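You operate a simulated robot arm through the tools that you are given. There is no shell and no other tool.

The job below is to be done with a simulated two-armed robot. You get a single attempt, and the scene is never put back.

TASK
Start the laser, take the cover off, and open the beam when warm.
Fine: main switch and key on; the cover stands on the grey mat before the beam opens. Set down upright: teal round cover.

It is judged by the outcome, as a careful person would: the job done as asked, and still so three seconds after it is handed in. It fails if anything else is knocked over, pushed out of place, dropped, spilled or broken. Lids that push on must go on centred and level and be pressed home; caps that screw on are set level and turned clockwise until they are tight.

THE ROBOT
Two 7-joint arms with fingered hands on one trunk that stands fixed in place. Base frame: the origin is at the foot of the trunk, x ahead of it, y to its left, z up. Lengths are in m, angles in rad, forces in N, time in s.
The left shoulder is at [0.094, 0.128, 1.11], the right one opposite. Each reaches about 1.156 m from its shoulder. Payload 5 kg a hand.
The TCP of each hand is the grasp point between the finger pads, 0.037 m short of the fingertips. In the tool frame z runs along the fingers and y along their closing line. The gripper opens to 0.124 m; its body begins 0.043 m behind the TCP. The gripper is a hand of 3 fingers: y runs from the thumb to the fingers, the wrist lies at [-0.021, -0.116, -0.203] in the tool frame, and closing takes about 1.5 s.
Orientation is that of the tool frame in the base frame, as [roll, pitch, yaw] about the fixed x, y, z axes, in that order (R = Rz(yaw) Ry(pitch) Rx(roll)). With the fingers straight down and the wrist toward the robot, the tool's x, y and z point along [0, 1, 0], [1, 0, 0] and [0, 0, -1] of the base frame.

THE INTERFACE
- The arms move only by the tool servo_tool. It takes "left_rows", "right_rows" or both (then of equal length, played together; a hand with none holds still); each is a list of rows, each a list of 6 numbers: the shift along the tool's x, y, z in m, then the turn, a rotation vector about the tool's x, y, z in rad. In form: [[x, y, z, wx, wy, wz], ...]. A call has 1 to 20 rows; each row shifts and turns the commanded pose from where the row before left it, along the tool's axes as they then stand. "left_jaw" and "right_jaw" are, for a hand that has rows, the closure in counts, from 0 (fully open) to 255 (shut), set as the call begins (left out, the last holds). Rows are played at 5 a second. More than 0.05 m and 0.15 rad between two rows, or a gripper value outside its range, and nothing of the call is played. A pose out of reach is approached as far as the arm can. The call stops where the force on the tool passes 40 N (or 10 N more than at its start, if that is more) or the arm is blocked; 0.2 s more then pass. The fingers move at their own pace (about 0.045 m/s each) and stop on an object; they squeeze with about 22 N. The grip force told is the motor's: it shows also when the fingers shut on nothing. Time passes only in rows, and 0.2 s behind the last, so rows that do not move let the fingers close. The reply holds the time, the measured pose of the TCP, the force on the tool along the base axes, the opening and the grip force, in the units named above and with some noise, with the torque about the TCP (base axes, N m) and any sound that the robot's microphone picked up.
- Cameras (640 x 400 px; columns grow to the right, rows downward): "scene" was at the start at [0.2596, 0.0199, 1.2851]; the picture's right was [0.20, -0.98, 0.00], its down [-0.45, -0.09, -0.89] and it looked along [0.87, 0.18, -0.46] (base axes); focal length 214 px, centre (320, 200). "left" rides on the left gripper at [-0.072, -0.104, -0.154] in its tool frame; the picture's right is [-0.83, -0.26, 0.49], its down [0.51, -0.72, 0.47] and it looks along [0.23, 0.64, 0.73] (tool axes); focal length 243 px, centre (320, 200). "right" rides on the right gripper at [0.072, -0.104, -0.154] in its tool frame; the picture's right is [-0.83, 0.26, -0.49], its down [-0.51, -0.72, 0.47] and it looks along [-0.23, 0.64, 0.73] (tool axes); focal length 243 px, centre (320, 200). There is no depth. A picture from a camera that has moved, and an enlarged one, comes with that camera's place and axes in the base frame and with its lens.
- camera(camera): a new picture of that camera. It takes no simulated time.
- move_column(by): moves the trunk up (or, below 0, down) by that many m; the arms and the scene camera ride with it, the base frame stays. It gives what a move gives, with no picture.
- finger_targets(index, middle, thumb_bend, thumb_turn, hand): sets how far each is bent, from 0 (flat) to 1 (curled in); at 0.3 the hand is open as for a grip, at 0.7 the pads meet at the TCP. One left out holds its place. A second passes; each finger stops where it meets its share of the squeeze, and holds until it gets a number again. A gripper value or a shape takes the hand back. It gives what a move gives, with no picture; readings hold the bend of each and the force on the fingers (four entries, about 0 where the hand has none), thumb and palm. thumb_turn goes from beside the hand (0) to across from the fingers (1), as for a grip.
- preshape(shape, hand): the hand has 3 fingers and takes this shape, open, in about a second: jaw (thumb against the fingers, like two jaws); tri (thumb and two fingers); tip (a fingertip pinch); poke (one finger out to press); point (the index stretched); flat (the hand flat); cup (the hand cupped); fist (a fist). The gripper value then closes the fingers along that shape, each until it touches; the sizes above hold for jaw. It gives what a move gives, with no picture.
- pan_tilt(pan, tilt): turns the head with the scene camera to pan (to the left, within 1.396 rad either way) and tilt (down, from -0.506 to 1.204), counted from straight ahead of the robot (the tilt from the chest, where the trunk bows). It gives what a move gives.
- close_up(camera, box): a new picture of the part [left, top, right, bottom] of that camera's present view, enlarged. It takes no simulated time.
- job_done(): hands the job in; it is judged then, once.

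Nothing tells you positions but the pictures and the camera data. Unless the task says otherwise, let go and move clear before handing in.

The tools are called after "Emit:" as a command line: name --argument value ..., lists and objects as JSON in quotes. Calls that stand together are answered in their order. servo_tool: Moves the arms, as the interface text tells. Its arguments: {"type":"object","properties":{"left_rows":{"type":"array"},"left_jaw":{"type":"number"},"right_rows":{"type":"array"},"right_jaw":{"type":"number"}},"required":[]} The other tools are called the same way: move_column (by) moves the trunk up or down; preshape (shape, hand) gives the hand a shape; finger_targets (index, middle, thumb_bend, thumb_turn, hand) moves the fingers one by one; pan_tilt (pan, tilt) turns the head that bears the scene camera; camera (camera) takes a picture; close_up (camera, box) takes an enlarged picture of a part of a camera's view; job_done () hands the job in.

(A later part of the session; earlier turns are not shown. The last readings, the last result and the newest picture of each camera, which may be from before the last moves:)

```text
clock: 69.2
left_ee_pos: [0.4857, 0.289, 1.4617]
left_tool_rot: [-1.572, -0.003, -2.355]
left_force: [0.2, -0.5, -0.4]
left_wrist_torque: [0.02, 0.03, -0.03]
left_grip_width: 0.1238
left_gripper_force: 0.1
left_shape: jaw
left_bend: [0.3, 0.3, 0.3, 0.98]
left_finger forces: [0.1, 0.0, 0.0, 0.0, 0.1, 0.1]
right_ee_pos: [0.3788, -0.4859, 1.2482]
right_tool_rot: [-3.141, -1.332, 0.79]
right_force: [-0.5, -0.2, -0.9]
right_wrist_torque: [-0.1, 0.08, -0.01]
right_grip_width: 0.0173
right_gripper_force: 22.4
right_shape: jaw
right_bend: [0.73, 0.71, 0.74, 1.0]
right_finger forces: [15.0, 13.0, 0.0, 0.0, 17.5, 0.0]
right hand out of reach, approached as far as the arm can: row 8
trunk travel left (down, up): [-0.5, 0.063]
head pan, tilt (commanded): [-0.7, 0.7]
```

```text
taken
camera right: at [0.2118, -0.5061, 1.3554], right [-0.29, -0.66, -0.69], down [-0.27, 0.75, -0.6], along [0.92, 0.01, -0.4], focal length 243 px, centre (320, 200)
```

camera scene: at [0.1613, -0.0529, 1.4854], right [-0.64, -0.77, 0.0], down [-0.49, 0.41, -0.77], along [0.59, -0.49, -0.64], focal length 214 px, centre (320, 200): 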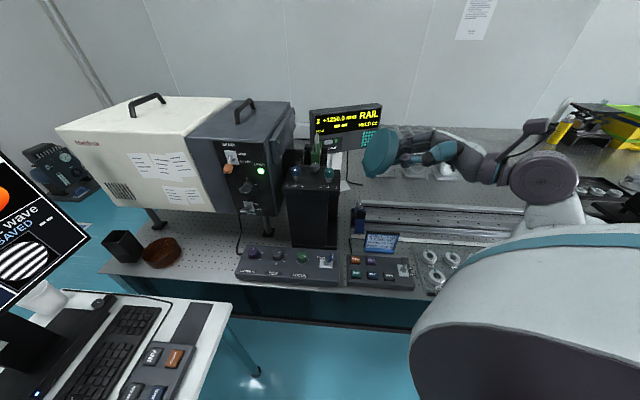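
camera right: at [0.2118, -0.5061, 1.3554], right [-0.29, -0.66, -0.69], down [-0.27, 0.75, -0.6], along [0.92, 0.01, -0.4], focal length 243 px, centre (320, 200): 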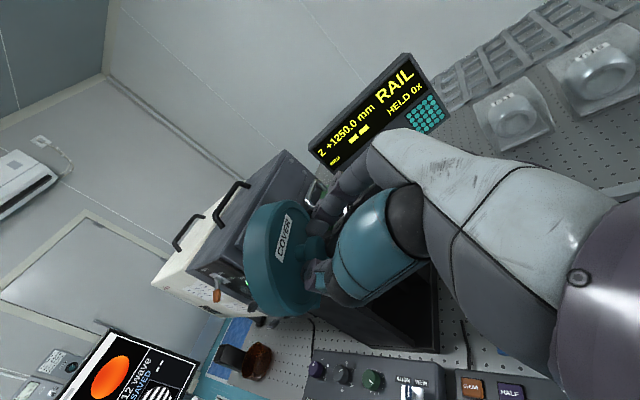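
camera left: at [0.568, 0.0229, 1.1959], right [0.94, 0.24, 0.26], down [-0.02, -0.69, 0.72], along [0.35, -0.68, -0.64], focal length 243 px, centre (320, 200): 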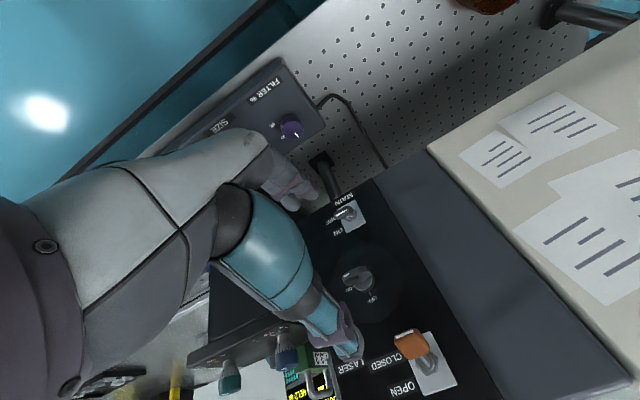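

The laser lamp has turned green, so it is warm. Now a close look at the cover's shape.

Emit:
close_up --camera "scene" --box '[345, 110, 425, 190]'

Emit:
close_up --camera "right" --box '[220, 180, 380, 330]'

Emit:
pan_tilt --pan -1.0 --tilt 0.5

Emit:
camera --camera "scene"

```text
5.00 times, centred on (385, 150) of scene
camera zoom: at [0.1613, -0.0529, 1.4854], right [-0.64, -0.77, 0.0], down [-0.49, 0.41, -0.77], along [0.59, -0.49, -0.64], focal length 1072 px, centre (-5, 450)
```

zoom: 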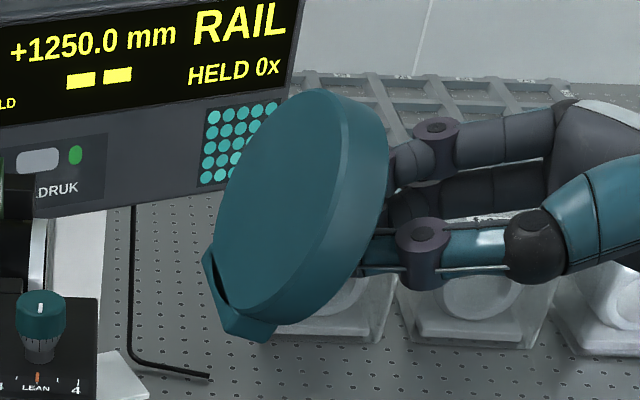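

```text
2.67 times, centred on (300, 255) of right
camera zoom: at [0.2118, -0.5061, 1.3554], right [-0.29, -0.66, -0.69], down [-0.27, 0.75, -0.6], along [0.92, 0.01, -0.4], focal length 647 px, centre (373, 53)
```

zoom: 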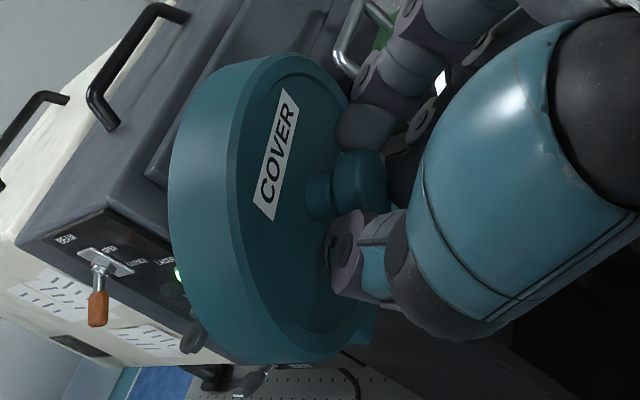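

```text
clock: 70.0
left_ee_pos: [0.4893, 0.2878, 1.4613]
left_tool_rot: [-1.573, -0.002, -2.352]
left_force: [0.1, -1.0, 0.4]
left_wrist_torque: [0.01, 0.02, 0.02]
left_grip_width: 0.1238
left_gripper_force: 0.1
left_shape: jaw
left_bend: [0.3, 0.3, 0.3, 0.98]
left_finger forces: [0.1, 0.0, 0.0, 0.0, 0.0, 0.1]
right_ee_pos: [0.3805, -0.4873, 1.248]
right_tool_rot: [-3.136, -1.33, 0.784]
right_force: [0.0, -0.2, -1.2]
right_wrist_torque: [-0.1, 0.06, 0.03]
right_grip_width: 0.0173
right_gripper_force: 22.2
right_shape: jaw
right_bend: [0.73, 0.71, 0.74, 1.0]
right_finger forces: [14.9, 13.0, 0.0, 0.1, 17.5, 0.0]
trunk travel left (down, up): [-0.5, 0.063]
head pan, tilt (commanded): [-1.0, 0.499]
```

```text
taken
camera scene: at [0.1473, -0.0756, 1.5027], right [-0.84, -0.54, 0.0], down [-0.26, 0.4, -0.88], along [0.47, -0.74, -0.48], focal length 214 px, centre (320, 200)
```

scene: 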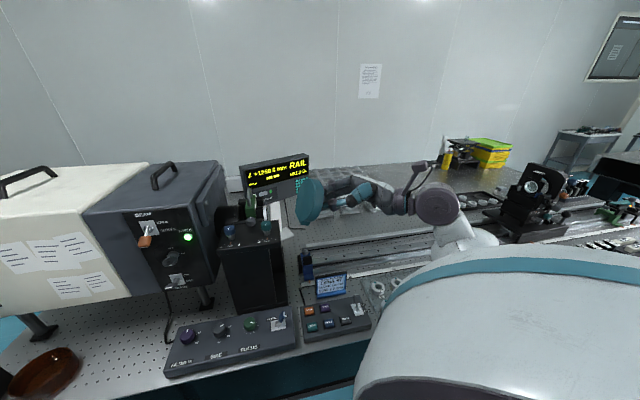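

The cover has a flat foot at its lower rim, so "stands upright" means on that foot with the disc vertical; that also fits the mat's 75×117 mm. It currently leans about 24° toward the hand, so I pitch the hand down to bring the disc vertical and view it.

Emit:
servo_tool --right_rows '[[0, 0.03, 0, 0, -0.08, 0], [0, 0.03, 0, 0, -0.08, 0], [0, 0, 0, 0, -0.08, 0], [0, 0, 0, 0, -0.08, 0], [0, 0, 0, 0, -0.08, 0]]'

Emit:
pan_tilt --pan -0.9 --tilt 0.6

Emit:
camera --camera "scene"

Emit:
camera --camera "right"

```text
clock: 71.2
left_ee_pos: [0.4886, 0.2884, 1.4617]
left_tool_rot: [-1.573, -0.002, -2.354]
left_force: [0.8, 0.7, 0.2]
left_wrist_torque: [0.02, -0.02, -0.01]
left_grip_width: 0.1239
left_gripper_force: 0.1
left_shape: jaw
left_bend: [0.3, 0.3, 0.3, 0.98]
left_finger forces: [0.1, 0.0, 0.1, 0.0, 0.1, 0.1]
right_ee_pos: [0.4213, -0.5298, 1.2487]
right_tool_rot: [-3.136, -0.931, 0.784]
right_force: [-1.1, -0.8, -1.8]
right_wrist_torque: [-0.13, 0.01, -0.03]
right_grip_width: 0.0169
right_gripper_force: 21.9
right_shape: jaw
right_bend: [0.73, 0.71, 0.74, 1.0]
right_finger forces: [15.0, 12.0, 0.1, 0.0, 17.2, 0.0]
trunk travel left (down, up): [-0.5, 0.063]
head pan, tilt (commanded): [-1.0, 0.499]
```

```text
clock: 71.8
left_ee_pos: [0.4882, 0.2882, 1.4621]
left_tool_rot: [-1.572, -0.002, -2.351]
left_force: [-0.5, 0.0, -0.7]
left_wrist_torque: [0.0, -0.03, -0.02]
left_grip_width: 0.1238
left_gripper_force: 0.1
left_shape: jaw
left_bend: [0.3, 0.3, 0.3, 0.98]
left_finger forces: [0.0, 0.0, 0.1, 0.0, 0.1, 0.0]
right_ee_pos: [0.4205, -0.5297, 1.2495]
right_tool_rot: [3.141, -0.933, 0.787]
right_force: [-0.2, 0.1, -1.3]
right_wrist_torque: [-0.1, 0.05, -0.05]
right_grip_width: 0.017
right_gripper_force: 21.9
right_shape: jaw
right_bend: [0.73, 0.71, 0.74, 1.0]
right_finger forces: [15.0, 12.1, 0.0, 0.0, 17.3, 0.0]
trunk travel left (down, up): [-0.5, 0.063]
head pan, tilt (commanded): [-0.901, 0.6]
```

```text
taken
camera scene: at [0.1524, -0.0679, 1.4938], right [-0.78, -0.62, 0.0], down [-0.35, 0.44, -0.83], along [0.51, -0.65, -0.56], focal length 214 px, centre (320, 200)
```

scene: 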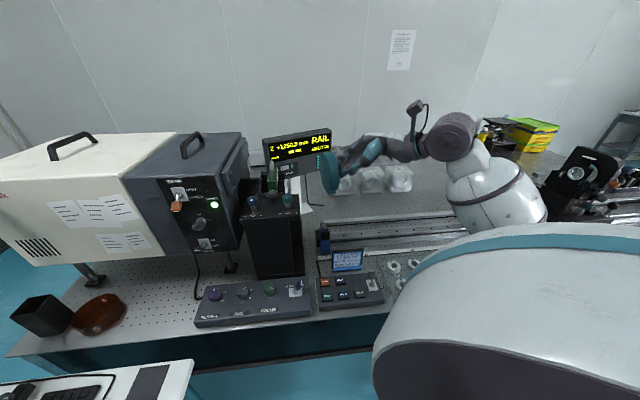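

```text
taken
camera right: at [0.2911, -0.5116, 1.3983], right [-0.44, -0.81, -0.37], down [-0.46, 0.56, -0.69], along [0.77, -0.13, -0.62], focal length 243 px, centre (320, 200)
```

right: 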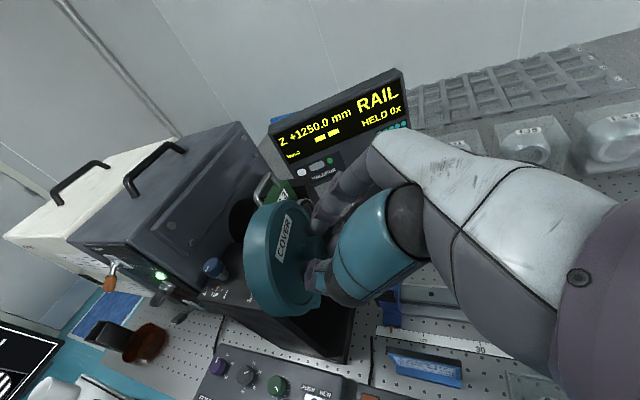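

Emit:
close_up --camera "scene" --box '[300, 130, 380, 200]'

Emit:
close_up --camera "right" --box '[220, 180, 380, 330]'

```text
5.71 times, centred on (340, 165) of scene
camera zoom: at [0.1524, -0.0679, 1.4938], right [-0.78, -0.62, 0.0], down [-0.35, 0.44, -0.83], along [0.51, -0.65, -0.56], focal length 1226 px, centre (206, 400)
```

zoom: 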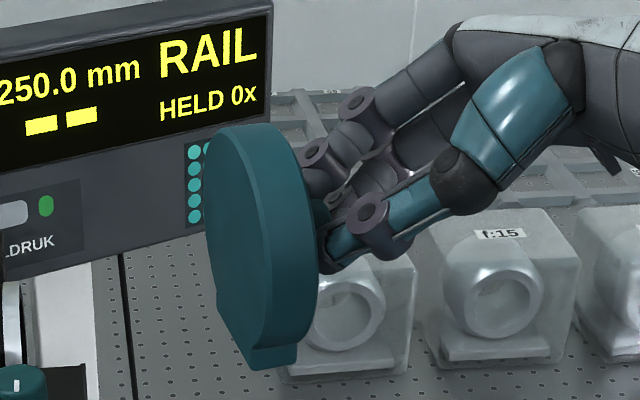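

```text
2.67 times, centred on (300, 255) of right
camera zoom: at [0.2911, -0.5116, 1.3983], right [-0.44, -0.81, -0.37], down [-0.46, 0.56, -0.69], along [0.77, -0.13, -0.62], focal length 647 px, centre (373, 53)
```

zoom: 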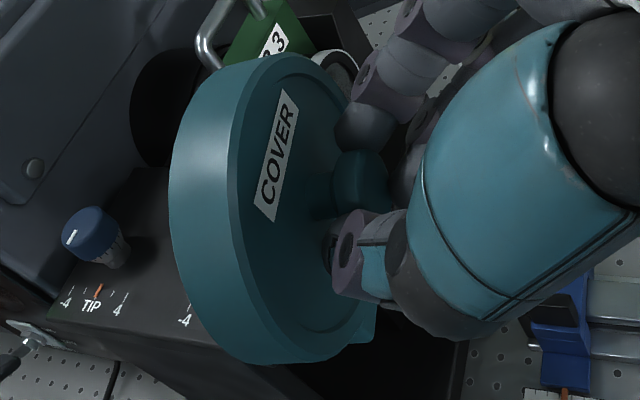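

The disc now hangs vertically with its flat foot down. I carry it high and diagonally toward the desk, clear of the pillar and panel.

Emit:
servo_tool --right_rows '[[0.016, 0, -0.012, 0, 0, 0], [0.016, 0, -0.012, 0, 0, 0], [0.0206, -0.0191, 0.0278, 0, 0, 0], [0.0206, -0.0191, 0.0278, 0, 0, 0], [0.0206, -0.0191, 0.0278, 0, 0, 0], [0.0206, -0.0191, 0.0278, 0, 0, 0], [0.0206, -0.0191, 0.0278, 0, 0, 0], [0.0206, -0.0191, 0.0278, 0, 0, 0], [0.0206, -0.0191, 0.0278, 0, 0, 0]]'

Emit:
pan_tilt --pan -0.3 --tilt 0.7

Emit:
camera --camera "scene"

```text
clock: 73.8
left_ee_pos: [0.4885, 0.2908, 1.4599]
left_tool_rot: [-1.572, -0.006, -2.352]
left_force: [0.4, 0.5, -0.8]
left_wrist_torque: [-0.01, 0.01, -0.03]
left_grip_width: 0.1237
left_gripper_force: 0.1
left_shape: jaw
left_bend: [0.3, 0.3, 0.3, 0.98]
left_finger forces: [0.1, 0.0, 0.0, 0.1, 0.0, 0.0]
right_ee_pos: [0.5611, -0.3199, 1.3111]
right_tool_rot: [-3.141, -0.927, 0.785]
right_force: [0.4, 0.6, -2.9]
right_wrist_torque: [-0.1, 0.04, -0.01]
right_grip_width: 0.0172
right_gripper_force: 21.6
right_shape: jaw
right_bend: [0.73, 0.71, 0.75, 1.0]
right_finger forces: [15.0, 10.9, 0.1, 0.1, 17.0, 0.0]
right hand out of reach, approached as far as the arm can: row 4, 5, 6, 7, 8, 9
trunk travel left (down, up): [-0.5, 0.063]
head pan, tilt (commanded): [-0.901, 0.6]
```

```text
clock: 74.8
left_ee_pos: [0.4881, 0.289, 1.4611]
left_tool_rot: [-1.574, -0.003, -2.352]
left_force: [0.0, -0.6, 0.9]
left_wrist_torque: [0.01, 0.0, 0.04]
left_grip_width: 0.1238
left_gripper_force: 0.1
left_shape: jaw
left_bend: [0.3, 0.3, 0.3, 0.98]
left_finger forces: [0.0, 0.0, 0.0, 0.0, 0.0, 0.1]
right_ee_pos: [0.5594, -0.3239, 1.312]
right_tool_rot: [-3.138, -0.933, 0.782]
right_force: [-0.1, 0.6, -1.8]
right_wrist_torque: [-0.07, 0.06, 0.0]
right_grip_width: 0.0167
right_gripper_force: 21.7
right_shape: jaw
right_bend: [0.73, 0.71, 0.75, 1.0]
right_finger forces: [15.1, 11.1, 0.0, 0.0, 17.0, 0.0]
trunk travel left (down, up): [-0.5, 0.063]
head pan, tilt (commanded): [-0.3, 0.7]
```

```text
taken
camera scene: at [0.1789, -0.0242, 1.4851], right [-0.3, -0.96, 0.0], down [-0.62, 0.19, -0.76], along [0.73, -0.23, -0.64], focal length 214 px, centre (320, 200)
```

scene: 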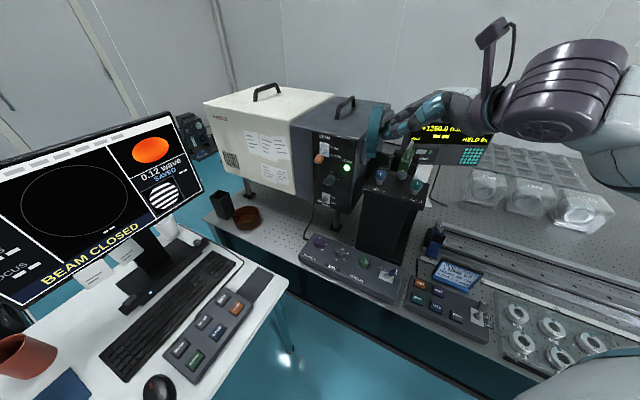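

The wrist gets too close to the shoulder on this path. I yaw the hand 45° to keep the wrist further out, which also keeps the cover vertical.

Emit:
servo_tool --right_rows '[[0, 0, 0, 0.1044, 0, -0.0775], [0, 0, 0, 0.1044, 0, -0.0775], [0, 0, 0, 0.1044, 0, -0.0775], [0, 0, 0, 0.1044, 0, -0.0775], [0, 0, 0, 0.1044, 0, -0.0775], [0, 0, 0, 0.1044, 0, -0.0775]]'

Emit:
camera --camera "scene"

```text
clock: 76.2
left_ee_pos: [0.4886, 0.2887, 1.461]
left_tool_rot: [-1.573, -0.003, -2.352]
left_force: [0.4, 1.0, 0.0]
left_wrist_torque: [-0.03, -0.01, -0.01]
left_grip_width: 0.1238
left_gripper_force: 0.0
left_shape: jaw
left_bend: [0.3, 0.3, 0.3, 0.98]
left_finger forces: [0.0, 0.0, 0.0, 0.0, 0.0, 0.1]
right_ee_pos: [0.5604, -0.3212, 1.3119]
right_tool_rot: [-3.137, -0.932, 1.565]
right_force: [-0.1, 0.4, -1.5]
right_wrist_torque: [-0.11, 0.04, -0.02]
right_grip_width: 0.017
right_gripper_force: 21.7
right_shape: jaw
right_bend: [0.73, 0.71, 0.75, 1.0]
right_finger forces: [14.9, 10.4, 0.1, 0.0, 17.0, 0.0]
trunk travel left (down, up): [-0.5, 0.063]
head pan, tilt (commanded): [-0.3, 0.7]
```

```text
taken
camera scene: at [0.1796, -0.0237, 1.485], right [-0.3, -0.96, 0.0], down [-0.62, 0.19, -0.76], along [0.73, -0.23, -0.64], focal length 214 px, centre (320, 200)
```

scene: 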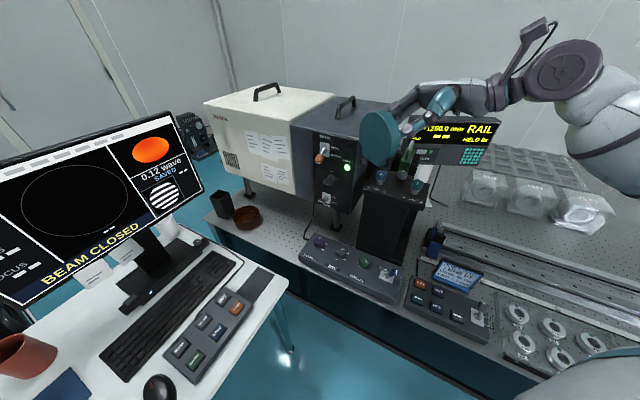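

The cover is still vertical and the hand is well within reach. I carry it over toward the mat.

Emit:
servo_tool --right_rows '[[0.00755, 0.003, 0.03736, 0, 0, 0], [0.00755, 0.003, 0.03736, 0, 0, 0], [0.00755, 0.003, 0.03736, 0, 0, 0], [0.00755, 0.006, 0.03736, 0, 0, 0], [0.00755, 0.0076, 0.03736, 0, 0, 0], [0.00755, 0.0076, 0.03736, 0, 0, 0], [0.00755, 0.0076, 0.03736, 0, 0, 0], [0.00755, 0.0076, 0.03736, 0, 0, 0], [0.00755, 0.0076, 0.03736, 0, 0, 0], [0.00755, 0.0076, 0.03736, 0, 0, 0]]'

Emit:
pan_tilt --pan 0.0 --tilt 0.8

Emit:
camera --camera "scene"

Emit:
camera --camera "right"

```text
clock: 78.4
left_ee_pos: [0.4881, 0.2903, 1.4599]
left_tool_rot: [-1.572, -0.005, -2.353]
left_force: [-1.0, 0.0, 0.2]
left_wrist_torque: [-0.03, -0.01, -0.01]
left_grip_width: 0.124
left_gripper_force: 0.0
left_shape: jaw
left_bend: [0.3, 0.3, 0.3, 0.98]
left_finger forces: [0.0, 0.0, 0.0, 0.0, 0.0, 0.0]
right_ee_pos: [0.6231, 0.0239, 1.1482]
right_tool_rot: [-3.139, -0.931, 1.564]
right_force: [-0.1, 0.2, -1.6]
right_wrist_torque: [-0.12, -0.04, 0.02]
right_grip_width: 0.017
right_gripper_force: 21.8
right_shape: jaw
right_bend: [0.73, 0.71, 0.75, 1.0]
right_finger forces: [15.1, 10.0, 0.0, 0.1, 16.7, 0.0]
trunk travel left (down, up): [-0.5, 0.063]
head pan, tilt (commanded): [-0.3, 0.7]
```

```text
clock: 79.2
left_ee_pos: [0.4871, 0.2883, 1.4627]
left_tool_rot: [-1.572, -0.001, -2.356]
left_force: [-0.2, -1.1, -0.6]
left_wrist_torque: [0.0, -0.01, 0.02]
left_grip_width: 0.124
left_gripper_force: 0.1
left_shape: jaw
left_bend: [0.3, 0.3, 0.3, 0.98]
left_finger forces: [0.0, 0.1, 0.1, 0.0, 0.1, 0.1]
right_ee_pos: [0.6215, 0.0226, 1.1481]
right_tool_rot: [3.139, -0.933, 1.568]
right_force: [-0.3, -0.5, -1.7]
right_wrist_torque: [-0.08, 0.0, -0.03]
right_grip_width: 0.0171
right_gripper_force: 21.1
right_shape: jaw
right_bend: [0.73, 0.71, 0.75, 1.0]
right_finger forces: [15.0, 10.0, 0.0, 0.1, 16.9, 0.0]
trunk travel left (down, up): [-0.5, 0.063]
head pan, tilt (commanded): [0.0, 0.799]
```

```text
taken
camera scene: at [0.1781, 0.0007, 1.477], right [0.0, -1.0, 0.0], down [-0.72, 0.0, -0.7], along [0.7, 0.0, -0.72], focal length 214 px, centre (320, 200)
```

scene: 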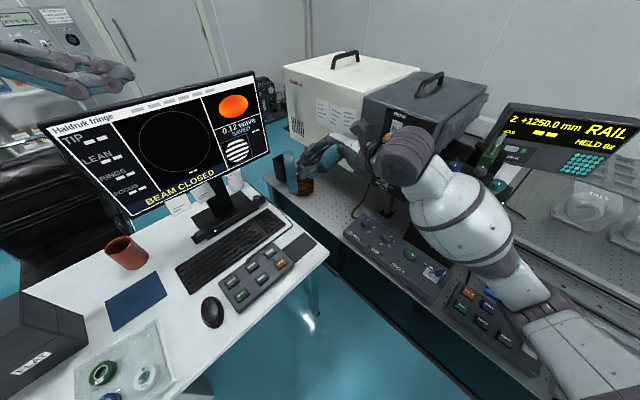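

```text
taken
camera right: at [0.5175, -0.0561, 1.2985], right [0.26, -0.89, -0.37], down [-0.72, 0.08, -0.69], along [0.64, 0.45, -0.62], focal length 243 px, centre (320, 200)
```

right: 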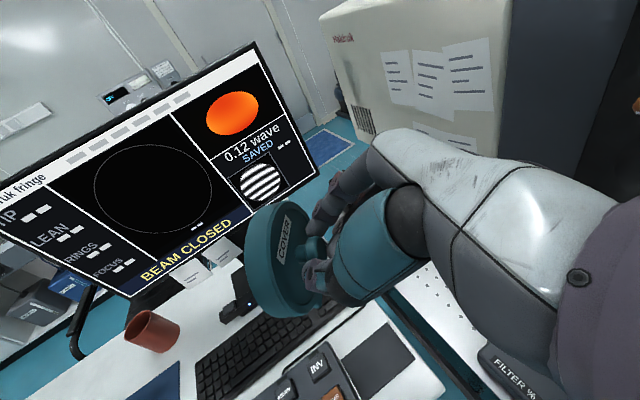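

The cover is above the mat area. I lower to about 15 cm above the desk, then yaw back so the disc lines up with the mat's long side.

Emit:
servo_tool --right_rows '[[-0.0241, 0, 0.0179, 0, 0, 0], [-0.0241, 0, 0.0179, 0, 0, 0], [-0.0241, 0, 0.0179, 0, 0, 0], [-0.0241, 0, 0.0179, 0, 0, 0], [-0.0241, 0, 0.0179, 0, 0, 0]]'

Emit:
servo_tool --right_rows '[[0, 0, 0, -0.105, 0, 0.078], [0, 0, 0, -0.105, 0, 0.078], [0, 0, 0, -0.105, 0, 0.078], [0, 0, 0, -0.105, 0, 0.078], [0, 0, 0, -0.105, 0, 0.078], [0, 0, 0, -0.105, 0, 0.078]]'

Emit:
camera --camera "scene"

Emit:
camera --camera "right"

Emit:
close_up --camera "scene" --box '[230, 120, 400, 270]'

```text
clock: 80.4
left_ee_pos: [0.4869, 0.289, 1.4611]
left_tool_rot: [-1.573, -0.003, -2.354]
left_force: [0.3, -0.3, -0.4]
left_wrist_torque: [0.01, 0.02, -0.01]
left_grip_width: 0.1241
left_gripper_force: 0.1
left_shape: jaw
left_bend: [0.3, 0.3, 0.3, 0.98]
left_finger forces: [0.0, 0.0, 0.0, 0.1, 0.0, 0.1]
right_ee_pos: [0.6195, 0.0227, 0.9986]
right_tool_rot: [-3.141, -0.932, 1.564]
right_force: [0.1, -0.4, -1.4]
right_wrist_torque: [-0.08, 0.02, 0.0]
right_grip_width: 0.017
right_gripper_force: 21.9
right_shape: jaw
right_bend: [0.73, 0.71, 0.75, 1.0]
right_finger forces: [15.1, 10.4, 0.1, 0.0, 16.8, 0.1]
trunk travel left (down, up): [-0.5, 0.063]
head pan, tilt (commanded): [0.0, 0.799]
```

```text
clock: 81.8
left_ee_pos: [0.4873, 0.2896, 1.4609]
left_tool_rot: [-1.571, -0.002, -2.353]
left_force: [-0.7, 0.2, 0.0]
left_wrist_torque: [0.01, 0.02, 0.0]
left_grip_width: 0.1239
left_gripper_force: 0.0
left_shape: jaw
left_bend: [0.3, 0.3, 0.3, 0.98]
left_finger forces: [0.0, 0.0, 0.0, 0.1, 0.1, 0.1]
right_ee_pos: [0.6219, 0.0232, 1.0003]
right_tool_rot: [-3.14, -0.93, 0.777]
right_force: [-0.1, 0.7, -1.8]
right_wrist_torque: [-0.09, 0.04, -0.03]
right_grip_width: 0.017
right_gripper_force: 22.0
right_shape: jaw
right_bend: [0.73, 0.71, 0.75, 1.0]
right_finger forces: [15.1, 9.3, 0.0, 0.0, 16.7, 0.1]
trunk travel left (down, up): [-0.5, 0.063]
head pan, tilt (commanded): [0.0, 0.799]
```

```text
taken
camera scene: at [0.1776, 0.0034, 1.477], right [0.0, -1.0, 0.0], down [-0.72, 0.0, -0.7], along [0.7, 0.0, -0.72], focal length 214 px, centre (320, 200)
```

scene: 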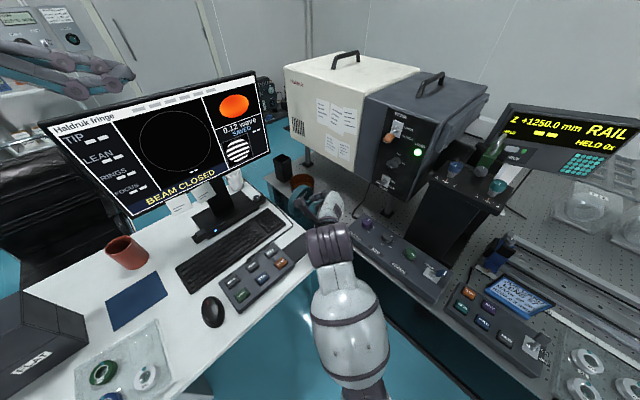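

```text
taken
camera right: at [0.4915, 0.042, 1.1497], right [-0.45, -0.81, -0.37], down [-0.45, 0.57, -0.69], along [0.77, -0.14, -0.62], focal length 243 px, centre (320, 200)
```

right: 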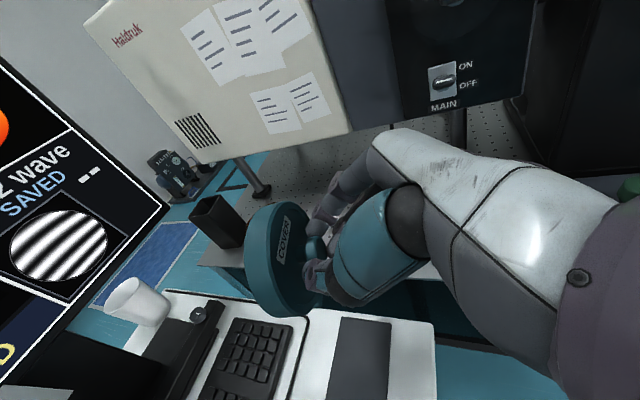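

```text
2.67 times, centred on (315, 195) of scene
camera zoom: at [0.1776, 0.0034, 1.477], right [0.0, -1.0, 0.0], down [-0.72, 0.0, -0.7], along [0.7, 0.0, -0.72], focal length 572 px, centre (333, 213)
```

zoom: 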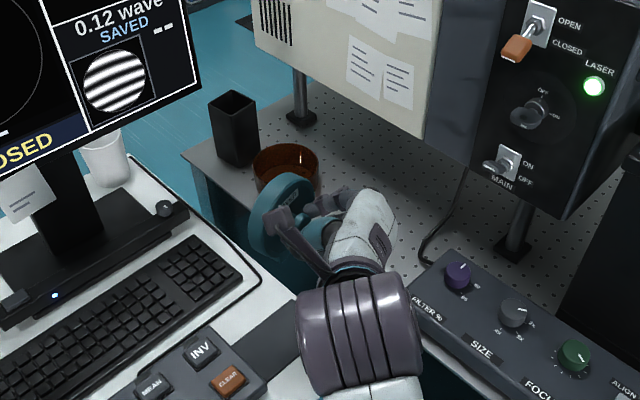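

The right camera sees both the cover and the mat. I zoom in to fix the offsets.

Emit:
close_up --camera "right" --box '[220, 260, 460, 400]'

Emit:
pan_tilt --pan 0.1 --tilt 0.9

Emit:
close_up --camera "scene" --box '[240, 100, 420, 240]'

Emit:
camera --camera "left"

```text
2.67 times, centred on (340, 330) of right
camera zoom: at [0.4915, 0.042, 1.1497], right [-0.45, -0.81, -0.37], down [-0.45, 0.57, -0.69], along [0.77, -0.14, -0.62], focal length 647 px, centre (267, -147)
```

zoom: 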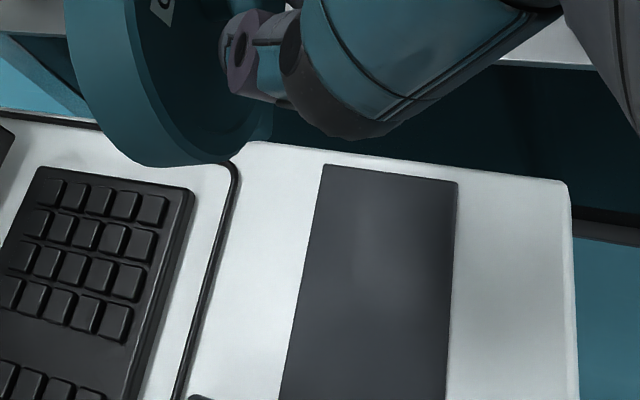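

```text
clock: 82.5
left_ee_pos: [0.4877, 0.2881, 1.461]
left_tool_rot: [-1.573, -0.004, -2.356]
left_force: [-0.4, -1.4, -0.6]
left_wrist_torque: [-0.03, 0.03, -0.01]
left_grip_width: 0.1238
left_gripper_force: 0.2
left_shape: jaw
left_bend: [0.3, 0.3, 0.3, 0.98]
left_finger forces: [0.1, 0.1, 0.0, 0.0, 0.1, 0.0]
right_ee_pos: [0.6216, 0.0234, 0.9995]
right_tool_rot: [3.139, -0.931, 0.785]
right_force: [-0.1, 0.5, -2.3]
right_wrist_torque: [-0.06, 0.06, 0.0]
right_grip_width: 0.017
right_gripper_force: 21.7
right_shape: jaw
right_bend: [0.73, 0.71, 0.75, 1.0]
right_finger forces: [15.1, 9.4, 0.0, 0.0, 16.6, 0.0]
trunk travel left (down, up): [-0.5, 0.063]
head pan, tilt (commanded): [0.099, 0.901]
```

```text
2.86 times, centred on (330, 170) of scene
camera zoom: at [0.1729, 0.0087, 1.469], right [0.1, -1.0, 0.0], down [-0.78, -0.08, -0.62], along [0.62, 0.06, -0.78], focal length 613 px, centre (291, 286)
```

zoom: 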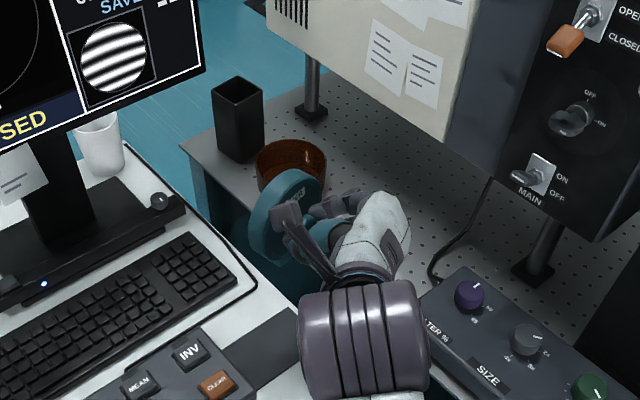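

```text
taken
camera left: at [0.4306, 0.4482, 1.5665], right [0.94, 0.24, 0.26], down [-0.02, -0.69, 0.72], along [0.35, -0.68, -0.64], focal length 243 px, centre (320, 200)
```

left: 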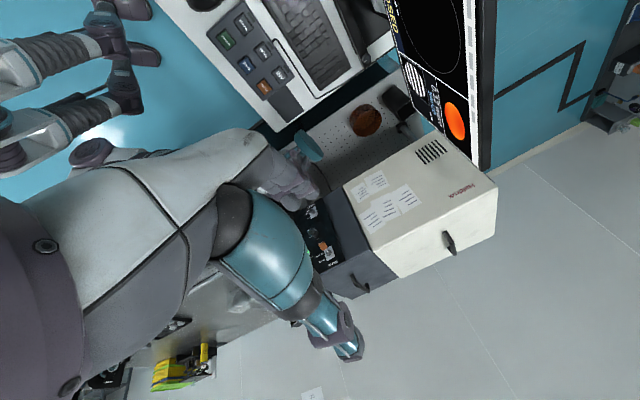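

The mat centre comes out at (0.624,0.078), consistent with before. The held cover's centre is about (0.659,0.057), so I shift it over the mat and start descending.

Emit:
servo_tool --right_rows '[[-0.003, -0.0184, -0.004, 0, 0, 0], [-0.003, -0.0184, -0.004, 0, 0, 0], [-0.0201, 0, 0.0149, 0, 0, 0], [-0.0201, 0, 0.0149, 0, 0, 0], [-0.0201, 0, 0.0149, 0, 0, 0], [-0.0161, 0, 0.0119, 0, 0, 0]]'

Emit:
camera --camera "right"

Emit:
close_up --camera "scene" --box '[220, 100, 400, 240]'

Emit:
close_up --camera "left" --box '[230, 50, 390, 190]'

```text
clock: 84.1
left_ee_pos: [0.4874, 0.2874, 1.46]
left_tool_rot: [-1.572, -0.002, -2.352]
left_force: [0.1, -0.2, -0.4]
left_wrist_torque: [0.01, -0.01, 0.01]
left_grip_width: 0.124
left_gripper_force: 0.0
left_shape: jaw
left_bend: [0.3, 0.3, 0.3, 0.98]
left_finger forces: [0.0, 0.0, 0.0, 0.1, 0.0, 0.1]
right_ee_pos: [0.6258, 0.0168, 0.9423]
right_tool_rot: [2.901, -0.926, 0.999]
right_force: [0.2, -0.4, -1.5]
right_wrist_torque: [-0.07, 0.11, 0.0]
right_grip_width: 0.0169
right_gripper_force: 22.1
right_shape: jaw
right_bend: [0.73, 0.71, 0.75, 1.0]
right_finger forces: [15.1, 9.9, 0.0, 0.0, 16.9, 0.0]
trunk travel left (down, up): [-0.5, 0.063]
head pan, tilt (commanded): [0.099, 0.901]
stopped in row 6 (right hand): the arm was blocked; the commanded pose is now the measured one
```

```text
taken
camera right: at [0.4802, 0.0452, 1.0742], right [-0.39, -0.86, -0.34], down [-0.39, 0.49, -0.78], along [0.84, -0.17, -0.52], focal length 243 px, centre (320, 200)
```

right: 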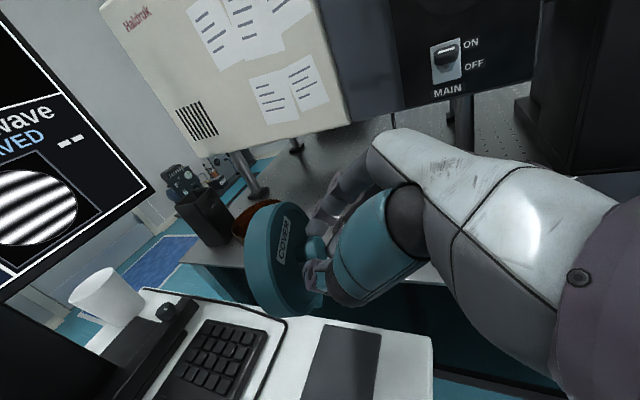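

```text
2.86 times, centred on (310, 170) of scene
camera zoom: at [0.1729, 0.0087, 1.4687], right [0.1, -0.99, 0.0], down [-0.78, -0.08, -0.62], along [0.62, 0.06, -0.78], focal length 613 px, centre (349, 286)
```

zoom: 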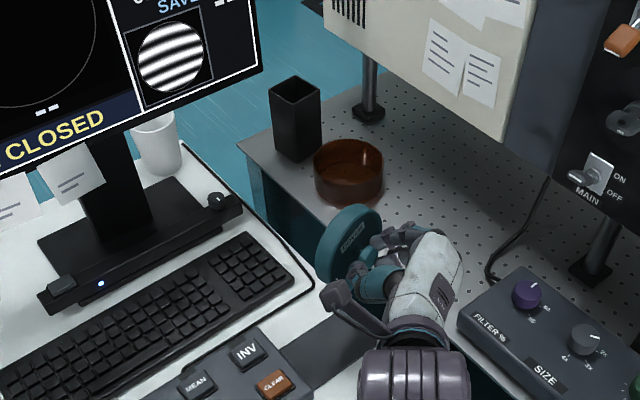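

```text
2.86 times, centred on (310, 120) of left
camera zoom: at [0.4306, 0.448, 1.5661], right [0.94, 0.24, 0.26], down [-0.02, -0.69, 0.72], along [0.35, -0.68, -0.64], focal length 693 px, centre (349, 429)
```

zoom: 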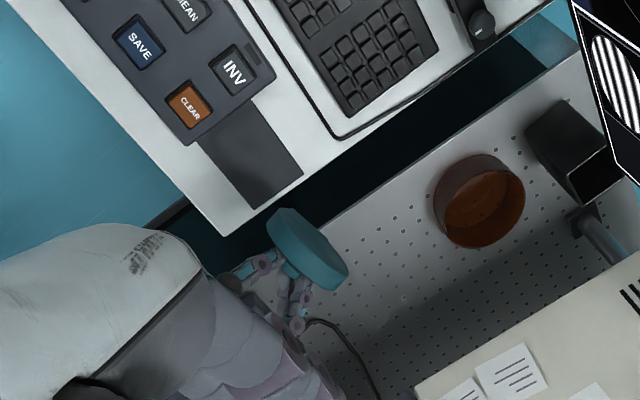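

The right arm got blocked before arriving, with no force on the tool. I look at where the arm itself is.

Emit:
pan_tilt --pan -0.3 --tilt 1.1

Emit:
camera --camera "scene"

Emit:
camera --camera "left"

```text
clock: 85.0
left_ee_pos: [0.4877, 0.2886, 1.4619]
left_tool_rot: [-1.572, -0.002, -2.355]
left_force: [-0.1, 0.1, 0.6]
left_wrist_torque: [0.0, -0.01, -0.01]
left_grip_width: 0.1236
left_gripper_force: 0.1
left_shape: jaw
left_bend: [0.3, 0.3, 0.3, 0.98]
left_finger forces: [0.0, 0.1, 0.1, 0.1, 0.1, 0.0]
right_ee_pos: [0.6252, 0.0167, 0.944]
right_tool_rot: [2.899, -0.927, 0.999]
right_force: [0.4, -0.1, -2.5]
right_wrist_torque: [-0.06, 0.12, 0.01]
right_grip_width: 0.0169
right_gripper_force: 21.5
right_shape: jaw
right_bend: [0.73, 0.71, 0.75, 1.0]
right_finger forces: [15.1, 9.9, 0.1, 0.0, 16.8, 0.0]
trunk travel left (down, up): [-0.5, 0.063]
head pan, tilt (commanded): [-0.3, 1.1]
```

```text
taken
camera scene: at [0.1581, -0.0173, 1.4551], right [-0.29, -0.96, 0.0], down [-0.85, 0.26, -0.45], along [0.43, -0.13, -0.89], focal length 214 px, centre (320, 200)
```

scene: 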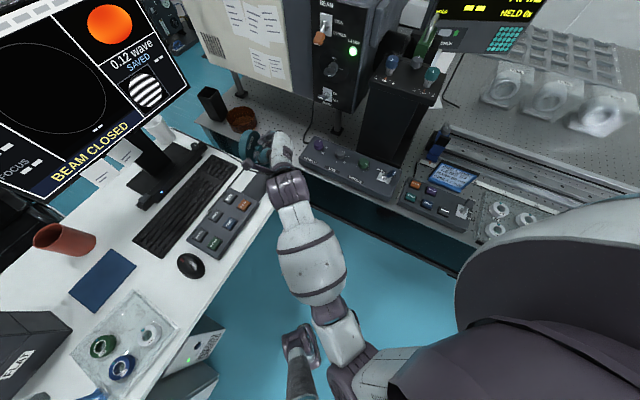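

```text
taken
camera left: at [0.4306, 0.4482, 1.5664], right [0.94, 0.24, 0.26], down [-0.02, -0.69, 0.72], along [0.35, -0.68, -0.64], focal length 243 px, centre (320, 200)
```

left: 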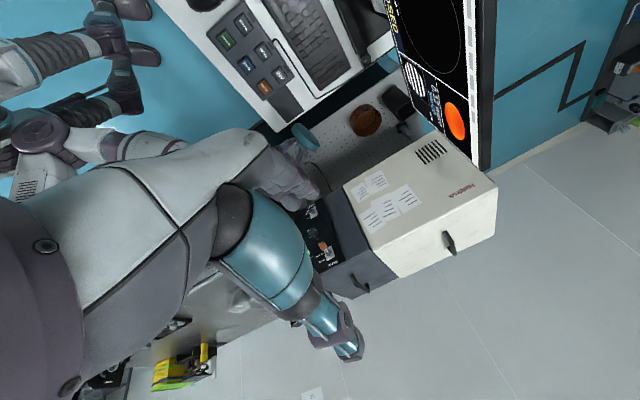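

The elbow was folded too close to the torso when I shifted while still high. I re-level the hand with about 25° of yaw and lower first, then fine-position.

Emit:
servo_tool --right_rows '[[0, 0, 0, 0.1048, 0.0054, -0.0332], [0, 0, 0, 0.1048, 0.0054, -0.0332], [0, 0, 0, 0.1048, 0.0054, -0.0332], [0, 0, 0, 0.1048, 0.0054, -0.0332]]'

Emit:
pan_tilt --pan 0.1 --tilt 0.9

Emit:
camera --camera "scene"

Emit:
camera --camera "right"

```text
clock: 86.0
left_ee_pos: [0.4893, 0.2876, 1.4614]
left_tool_rot: [-1.573, -0.002, -2.356]
left_force: [-0.2, 0.0, 0.4]
left_wrist_torque: [0.0, -0.01, 0.01]
left_grip_width: 0.124
left_gripper_force: 0.1
left_shape: jaw
left_bend: [0.3, 0.3, 0.3, 0.98]
left_finger forces: [0.0, 0.0, 0.0, 0.1, 0.0, 0.0]
right_ee_pos: [0.6273, 0.0153, 0.9429]
right_tool_rot: [-3.139, -0.932, 1.218]
right_force: [0.6, -0.5, -2.1]
right_wrist_torque: [-0.1, 0.07, -0.02]
right_grip_width: 0.0173
right_gripper_force: 21.8
right_shape: jaw
right_bend: [0.73, 0.71, 0.75, 1.0]
right_finger forces: [15.1, 9.5, 0.0, 0.1, 16.7, 0.0]
trunk travel left (down, up): [-0.5, 0.063]
head pan, tilt (commanded): [-0.3, 1.1]
```

```text
clock: 86.8
left_ee_pos: [0.487, 0.2886, 1.4615]
left_tool_rot: [-1.573, -0.003, -2.354]
left_force: [0.7, -0.5, 0.3]
left_wrist_torque: [0.0, 0.01, -0.01]
left_grip_width: 0.124
left_gripper_force: 0.1
left_shape: jaw
left_bend: [0.3, 0.3, 0.3, 0.98]
left_finger forces: [0.0, 0.1, 0.1, 0.0, 0.0, 0.0]
right_ee_pos: [0.6258, 0.0161, 0.9427]
right_tool_rot: [-3.141, -0.933, 1.219]
right_force: [0.0, -0.5, -2.2]
right_wrist_torque: [-0.13, 0.01, 0.01]
right_grip_width: 0.017
right_gripper_force: 22.0
right_shape: jaw
right_bend: [0.73, 0.71, 0.75, 1.0]
right_finger forces: [15.1, 9.5, 0.1, 0.1, 16.7, 0.0]
trunk travel left (down, up): [-0.5, 0.063]
head pan, tilt (commanded): [0.099, 0.901]
```

```text
taken
camera scene: at [0.1727, 0.009, 1.469], right [0.1, -1.0, 0.0], down [-0.78, -0.08, -0.62], along [0.62, 0.06, -0.78], focal length 214 px, centre (320, 200)
```

scene: 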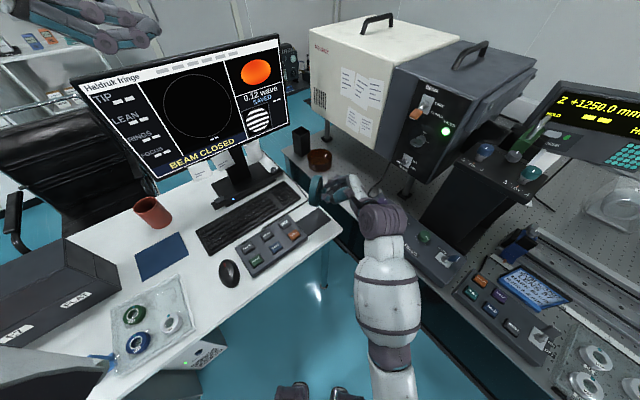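

```text
taken
camera right: at [0.5013, -0.0219, 1.0916], right [-0.06, -0.93, -0.37], down [-0.65, 0.32, -0.69], along [0.76, 0.2, -0.62], focal length 243 px, centre (320, 200)
```

right: 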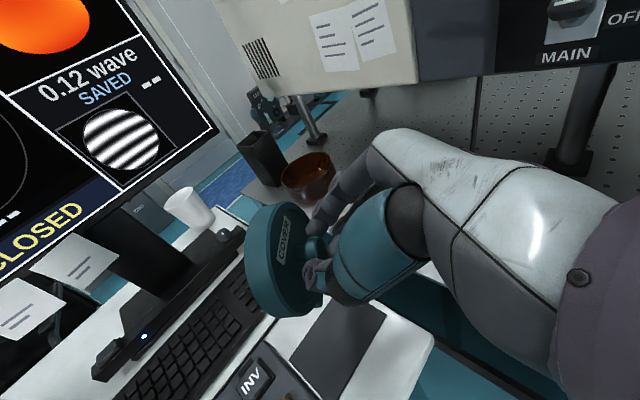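

Emit:
servo_tool --right_rows '[[-0.012, 0, 0.0089, 0, 0, 0], [-0.012, 0, 0.0089, 0, 0, 0], [-0.012, 0, 0.0089, 0, 0, 0], [0.0018, -0.0118, 0.0025, 0, 0, 0], [0.0018, -0.0118, 0.0025, 0, 0, 0], [0, 0, 0, 0, 0, 0]]'

Emit:
close_up --camera "right" --box '[220, 180, 460, 400]'

Emit:
close_up --camera "scene" --box '[250, 150, 410, 270]'

Emit:
close_up --camera "left" --box '[230, 50, 390, 190]'

```text
clock: 88.2
left_ee_pos: [0.488, 0.2879, 1.4599]
left_tool_rot: [-1.573, -0.002, -2.355]
left_force: [0.6, -0.1, -0.3]
left_wrist_torque: [0.04, 0.04, 0.04]
left_grip_width: 0.1237
left_gripper_force: 0.0
left_shape: jaw
left_bend: [0.3, 0.3, 0.3, 0.98]
left_finger forces: [0.0, 0.1, 0.0, 0.0, 0.1, 0.1]
right_ee_pos: [0.6049, 0.0306, 0.8971]
right_tool_rot: [-3.139, -0.932, 1.217]
right_force: [-0.2, 0.7, -1.2]
right_wrist_torque: [-0.12, 0.01, -0.02]
right_grip_width: 0.017
right_gripper_force: 22.1
right_shape: jaw
right_bend: [0.73, 0.71, 0.75, 1.0]
right_finger forces: [15.2, 9.7, 0.0, 0.0, 16.7, 0.1]
trunk travel left (down, up): [-0.5, 0.063]
head pan, tilt (commanded): [0.099, 0.901]
```

```text
1.82 times, centred on (340, 290) of right
camera zoom: at [0.4812, -0.0081, 1.0464], right [-0.06, -0.93, -0.37], down [-0.65, 0.32, -0.69], along [0.76, 0.2, -0.62], focal length 441 px, centre (284, 36)
```

zoom: 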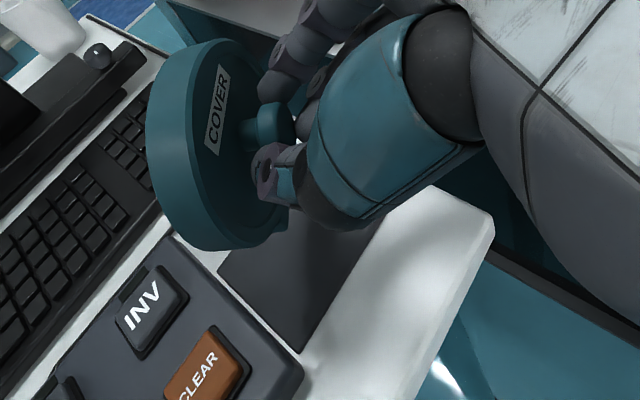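

```text
3.33 times, centred on (330, 210) of scene
camera zoom: at [0.1732, 0.0085, 1.4689], right [0.1, -0.99, 0.0], down [-0.78, -0.08, -0.62], along [0.62, 0.06, -0.78], focal length 715 px, centre (287, 167)
```

zoom: 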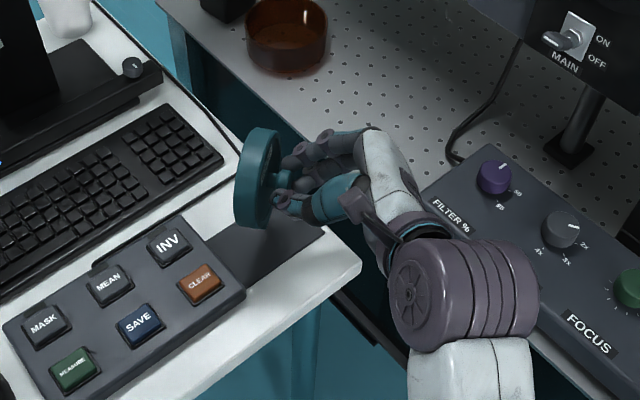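

```text
2.86 times, centred on (310, 120) of left
camera zoom: at [0.431, 0.4479, 1.5664], right [0.94, 0.24, 0.26], down [-0.02, -0.69, 0.72], along [0.35, -0.68, -0.64], focal length 693 px, centre (349, 429)
```

zoom: 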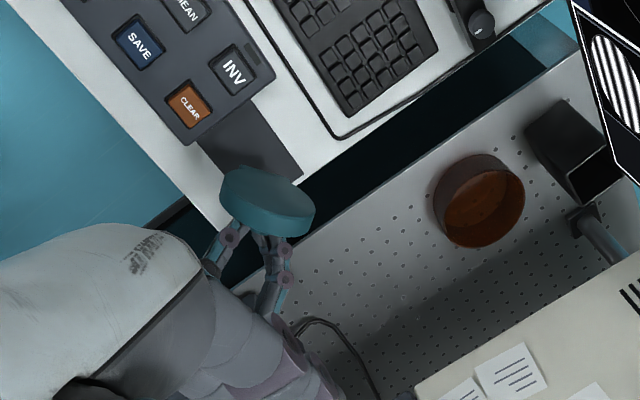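

I zoom in strongly on the cover to check that it is vertical before setting it down.

Emit:
close_up --camera "scene" --box '[295, 175, 355, 225]'

Emit:
close_up --camera "left" --box '[270, 90, 350, 160]'

Emit:
close_up --camera "right" --box '[230, 190, 350, 330]'

```text
8.00 times, centred on (325, 200) of scene
camera zoom: at [0.1732, 0.0085, 1.4689], right [0.1, -0.99, 0.0], down [-0.78, -0.08, -0.62], along [0.62, 0.06, -0.78], focal length 1716 px, centre (280, 200)
```

zoom: 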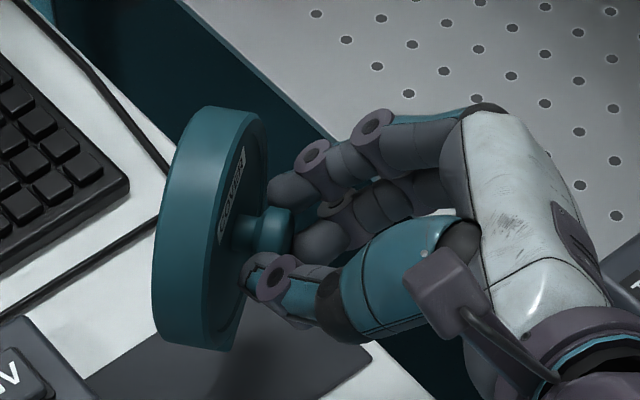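

```text
5.71 times, centred on (310, 125) of left
camera zoom: at [0.431, 0.4479, 1.5664], right [0.94, 0.24, 0.26], down [-0.02, -0.69, 0.72], along [0.35, -0.68, -0.64], focal length 1386 px, centre (377, 629)
```

zoom: 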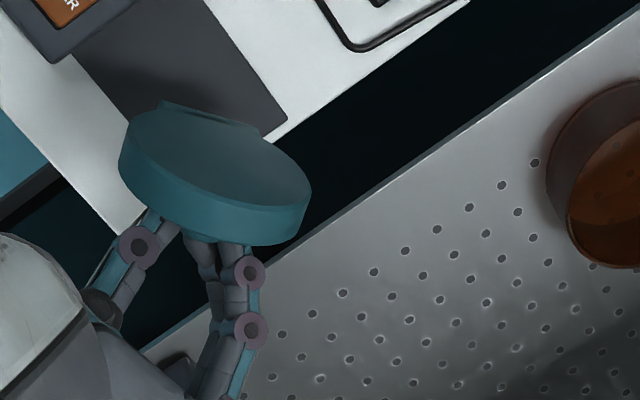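

```text
2.86 times, centred on (290, 260) of right
camera zoom: at [0.4812, -0.0081, 1.0464], right [-0.06, -0.93, -0.37], down [-0.65, 0.32, -0.69], along [0.76, 0.2, -0.62], focal length 693 px, centre (406, 29)
```

zoom: 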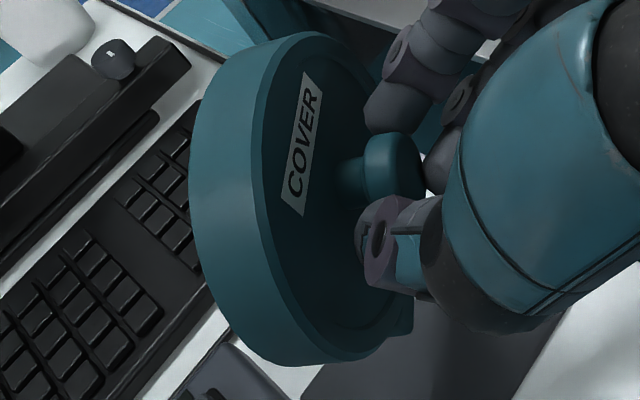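

The cover is vertical within a few degrees and sits above the mat centre, only yawed. I yaw back about 15° to line it up better with the mat.

Emit:
servo_tool --right_rows '[[0, -0.0068, 0, -0.1044, 0, 0.0775], [0, -0.0068, 0, -0.1044, 0, 0.0775], [0, 0, 0, 0, 0, 0]]'

Emit:
close_up --camera "scene" --box '[285, 175, 355, 225]'

Emit:
close_up --camera "left" --box '[270, 90, 350, 160]'

```text
clock: 89.2
left_ee_pos: [0.488, 0.2884, 1.4585]
left_tool_rot: [-1.576, -0.006, -2.355]
left_force: [-0.3, 0.2, 0.0]
left_wrist_torque: [0.02, 0.01, 0.0]
left_grip_width: 0.124
left_gripper_force: 0.1
left_shape: jaw
left_bend: [0.3, 0.3, 0.3, 0.98]
left_finger forces: [0.1, 0.1, 0.1, 0.0, 0.0, 0.0]
right_ee_pos: [0.6175, 0.0322, 0.9254]
right_tool_rot: [3.026, -0.95, 1.062]
right_force: [0.0, 0.1, -2.2]
right_wrist_torque: [-0.1, 0.05, 0.0]
right_grip_width: 0.0168
right_gripper_force: 21.8
right_shape: jaw
right_bend: [0.73, 0.71, 0.75, 1.0]
right_finger forces: [15.6, 10.5, 0.1, 0.0, 17.1, 0.0]
trunk travel left (down, up): [-0.5, 0.063]
head pan, tilt (commanded): [0.099, 0.901]
stopped in row 3 (right hand): the arm was blocked; the commanded pose is now the measured one
```

```text
8.00 times, centred on (320, 200) of scene
camera zoom: at [0.1736, 0.0093, 1.4672], right [0.1, -0.99, 0.0], down [-0.78, -0.08, -0.62], along [0.62, 0.06, -0.78], focal length 1716 px, centre (320, 200)
```

zoom: 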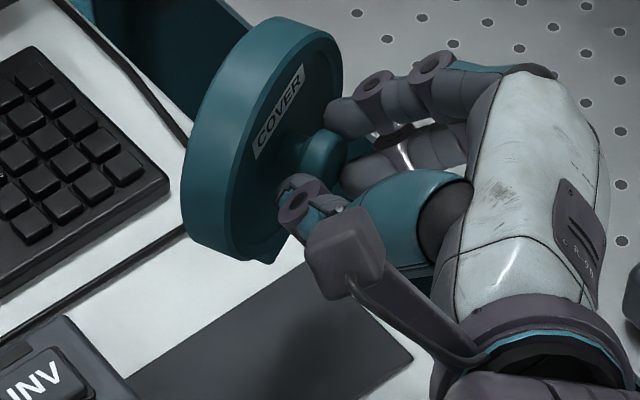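

```text
5.71 times, centred on (310, 125) of left
camera zoom: at [0.4319, 0.4486, 1.5633], right [0.94, 0.24, 0.26], down [-0.02, -0.69, 0.72], along [0.35, -0.68, -0.64], focal length 1386 px, centre (377, 629)
```

zoom: 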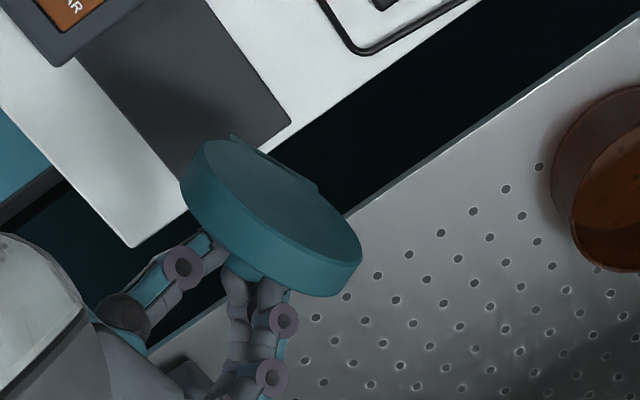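

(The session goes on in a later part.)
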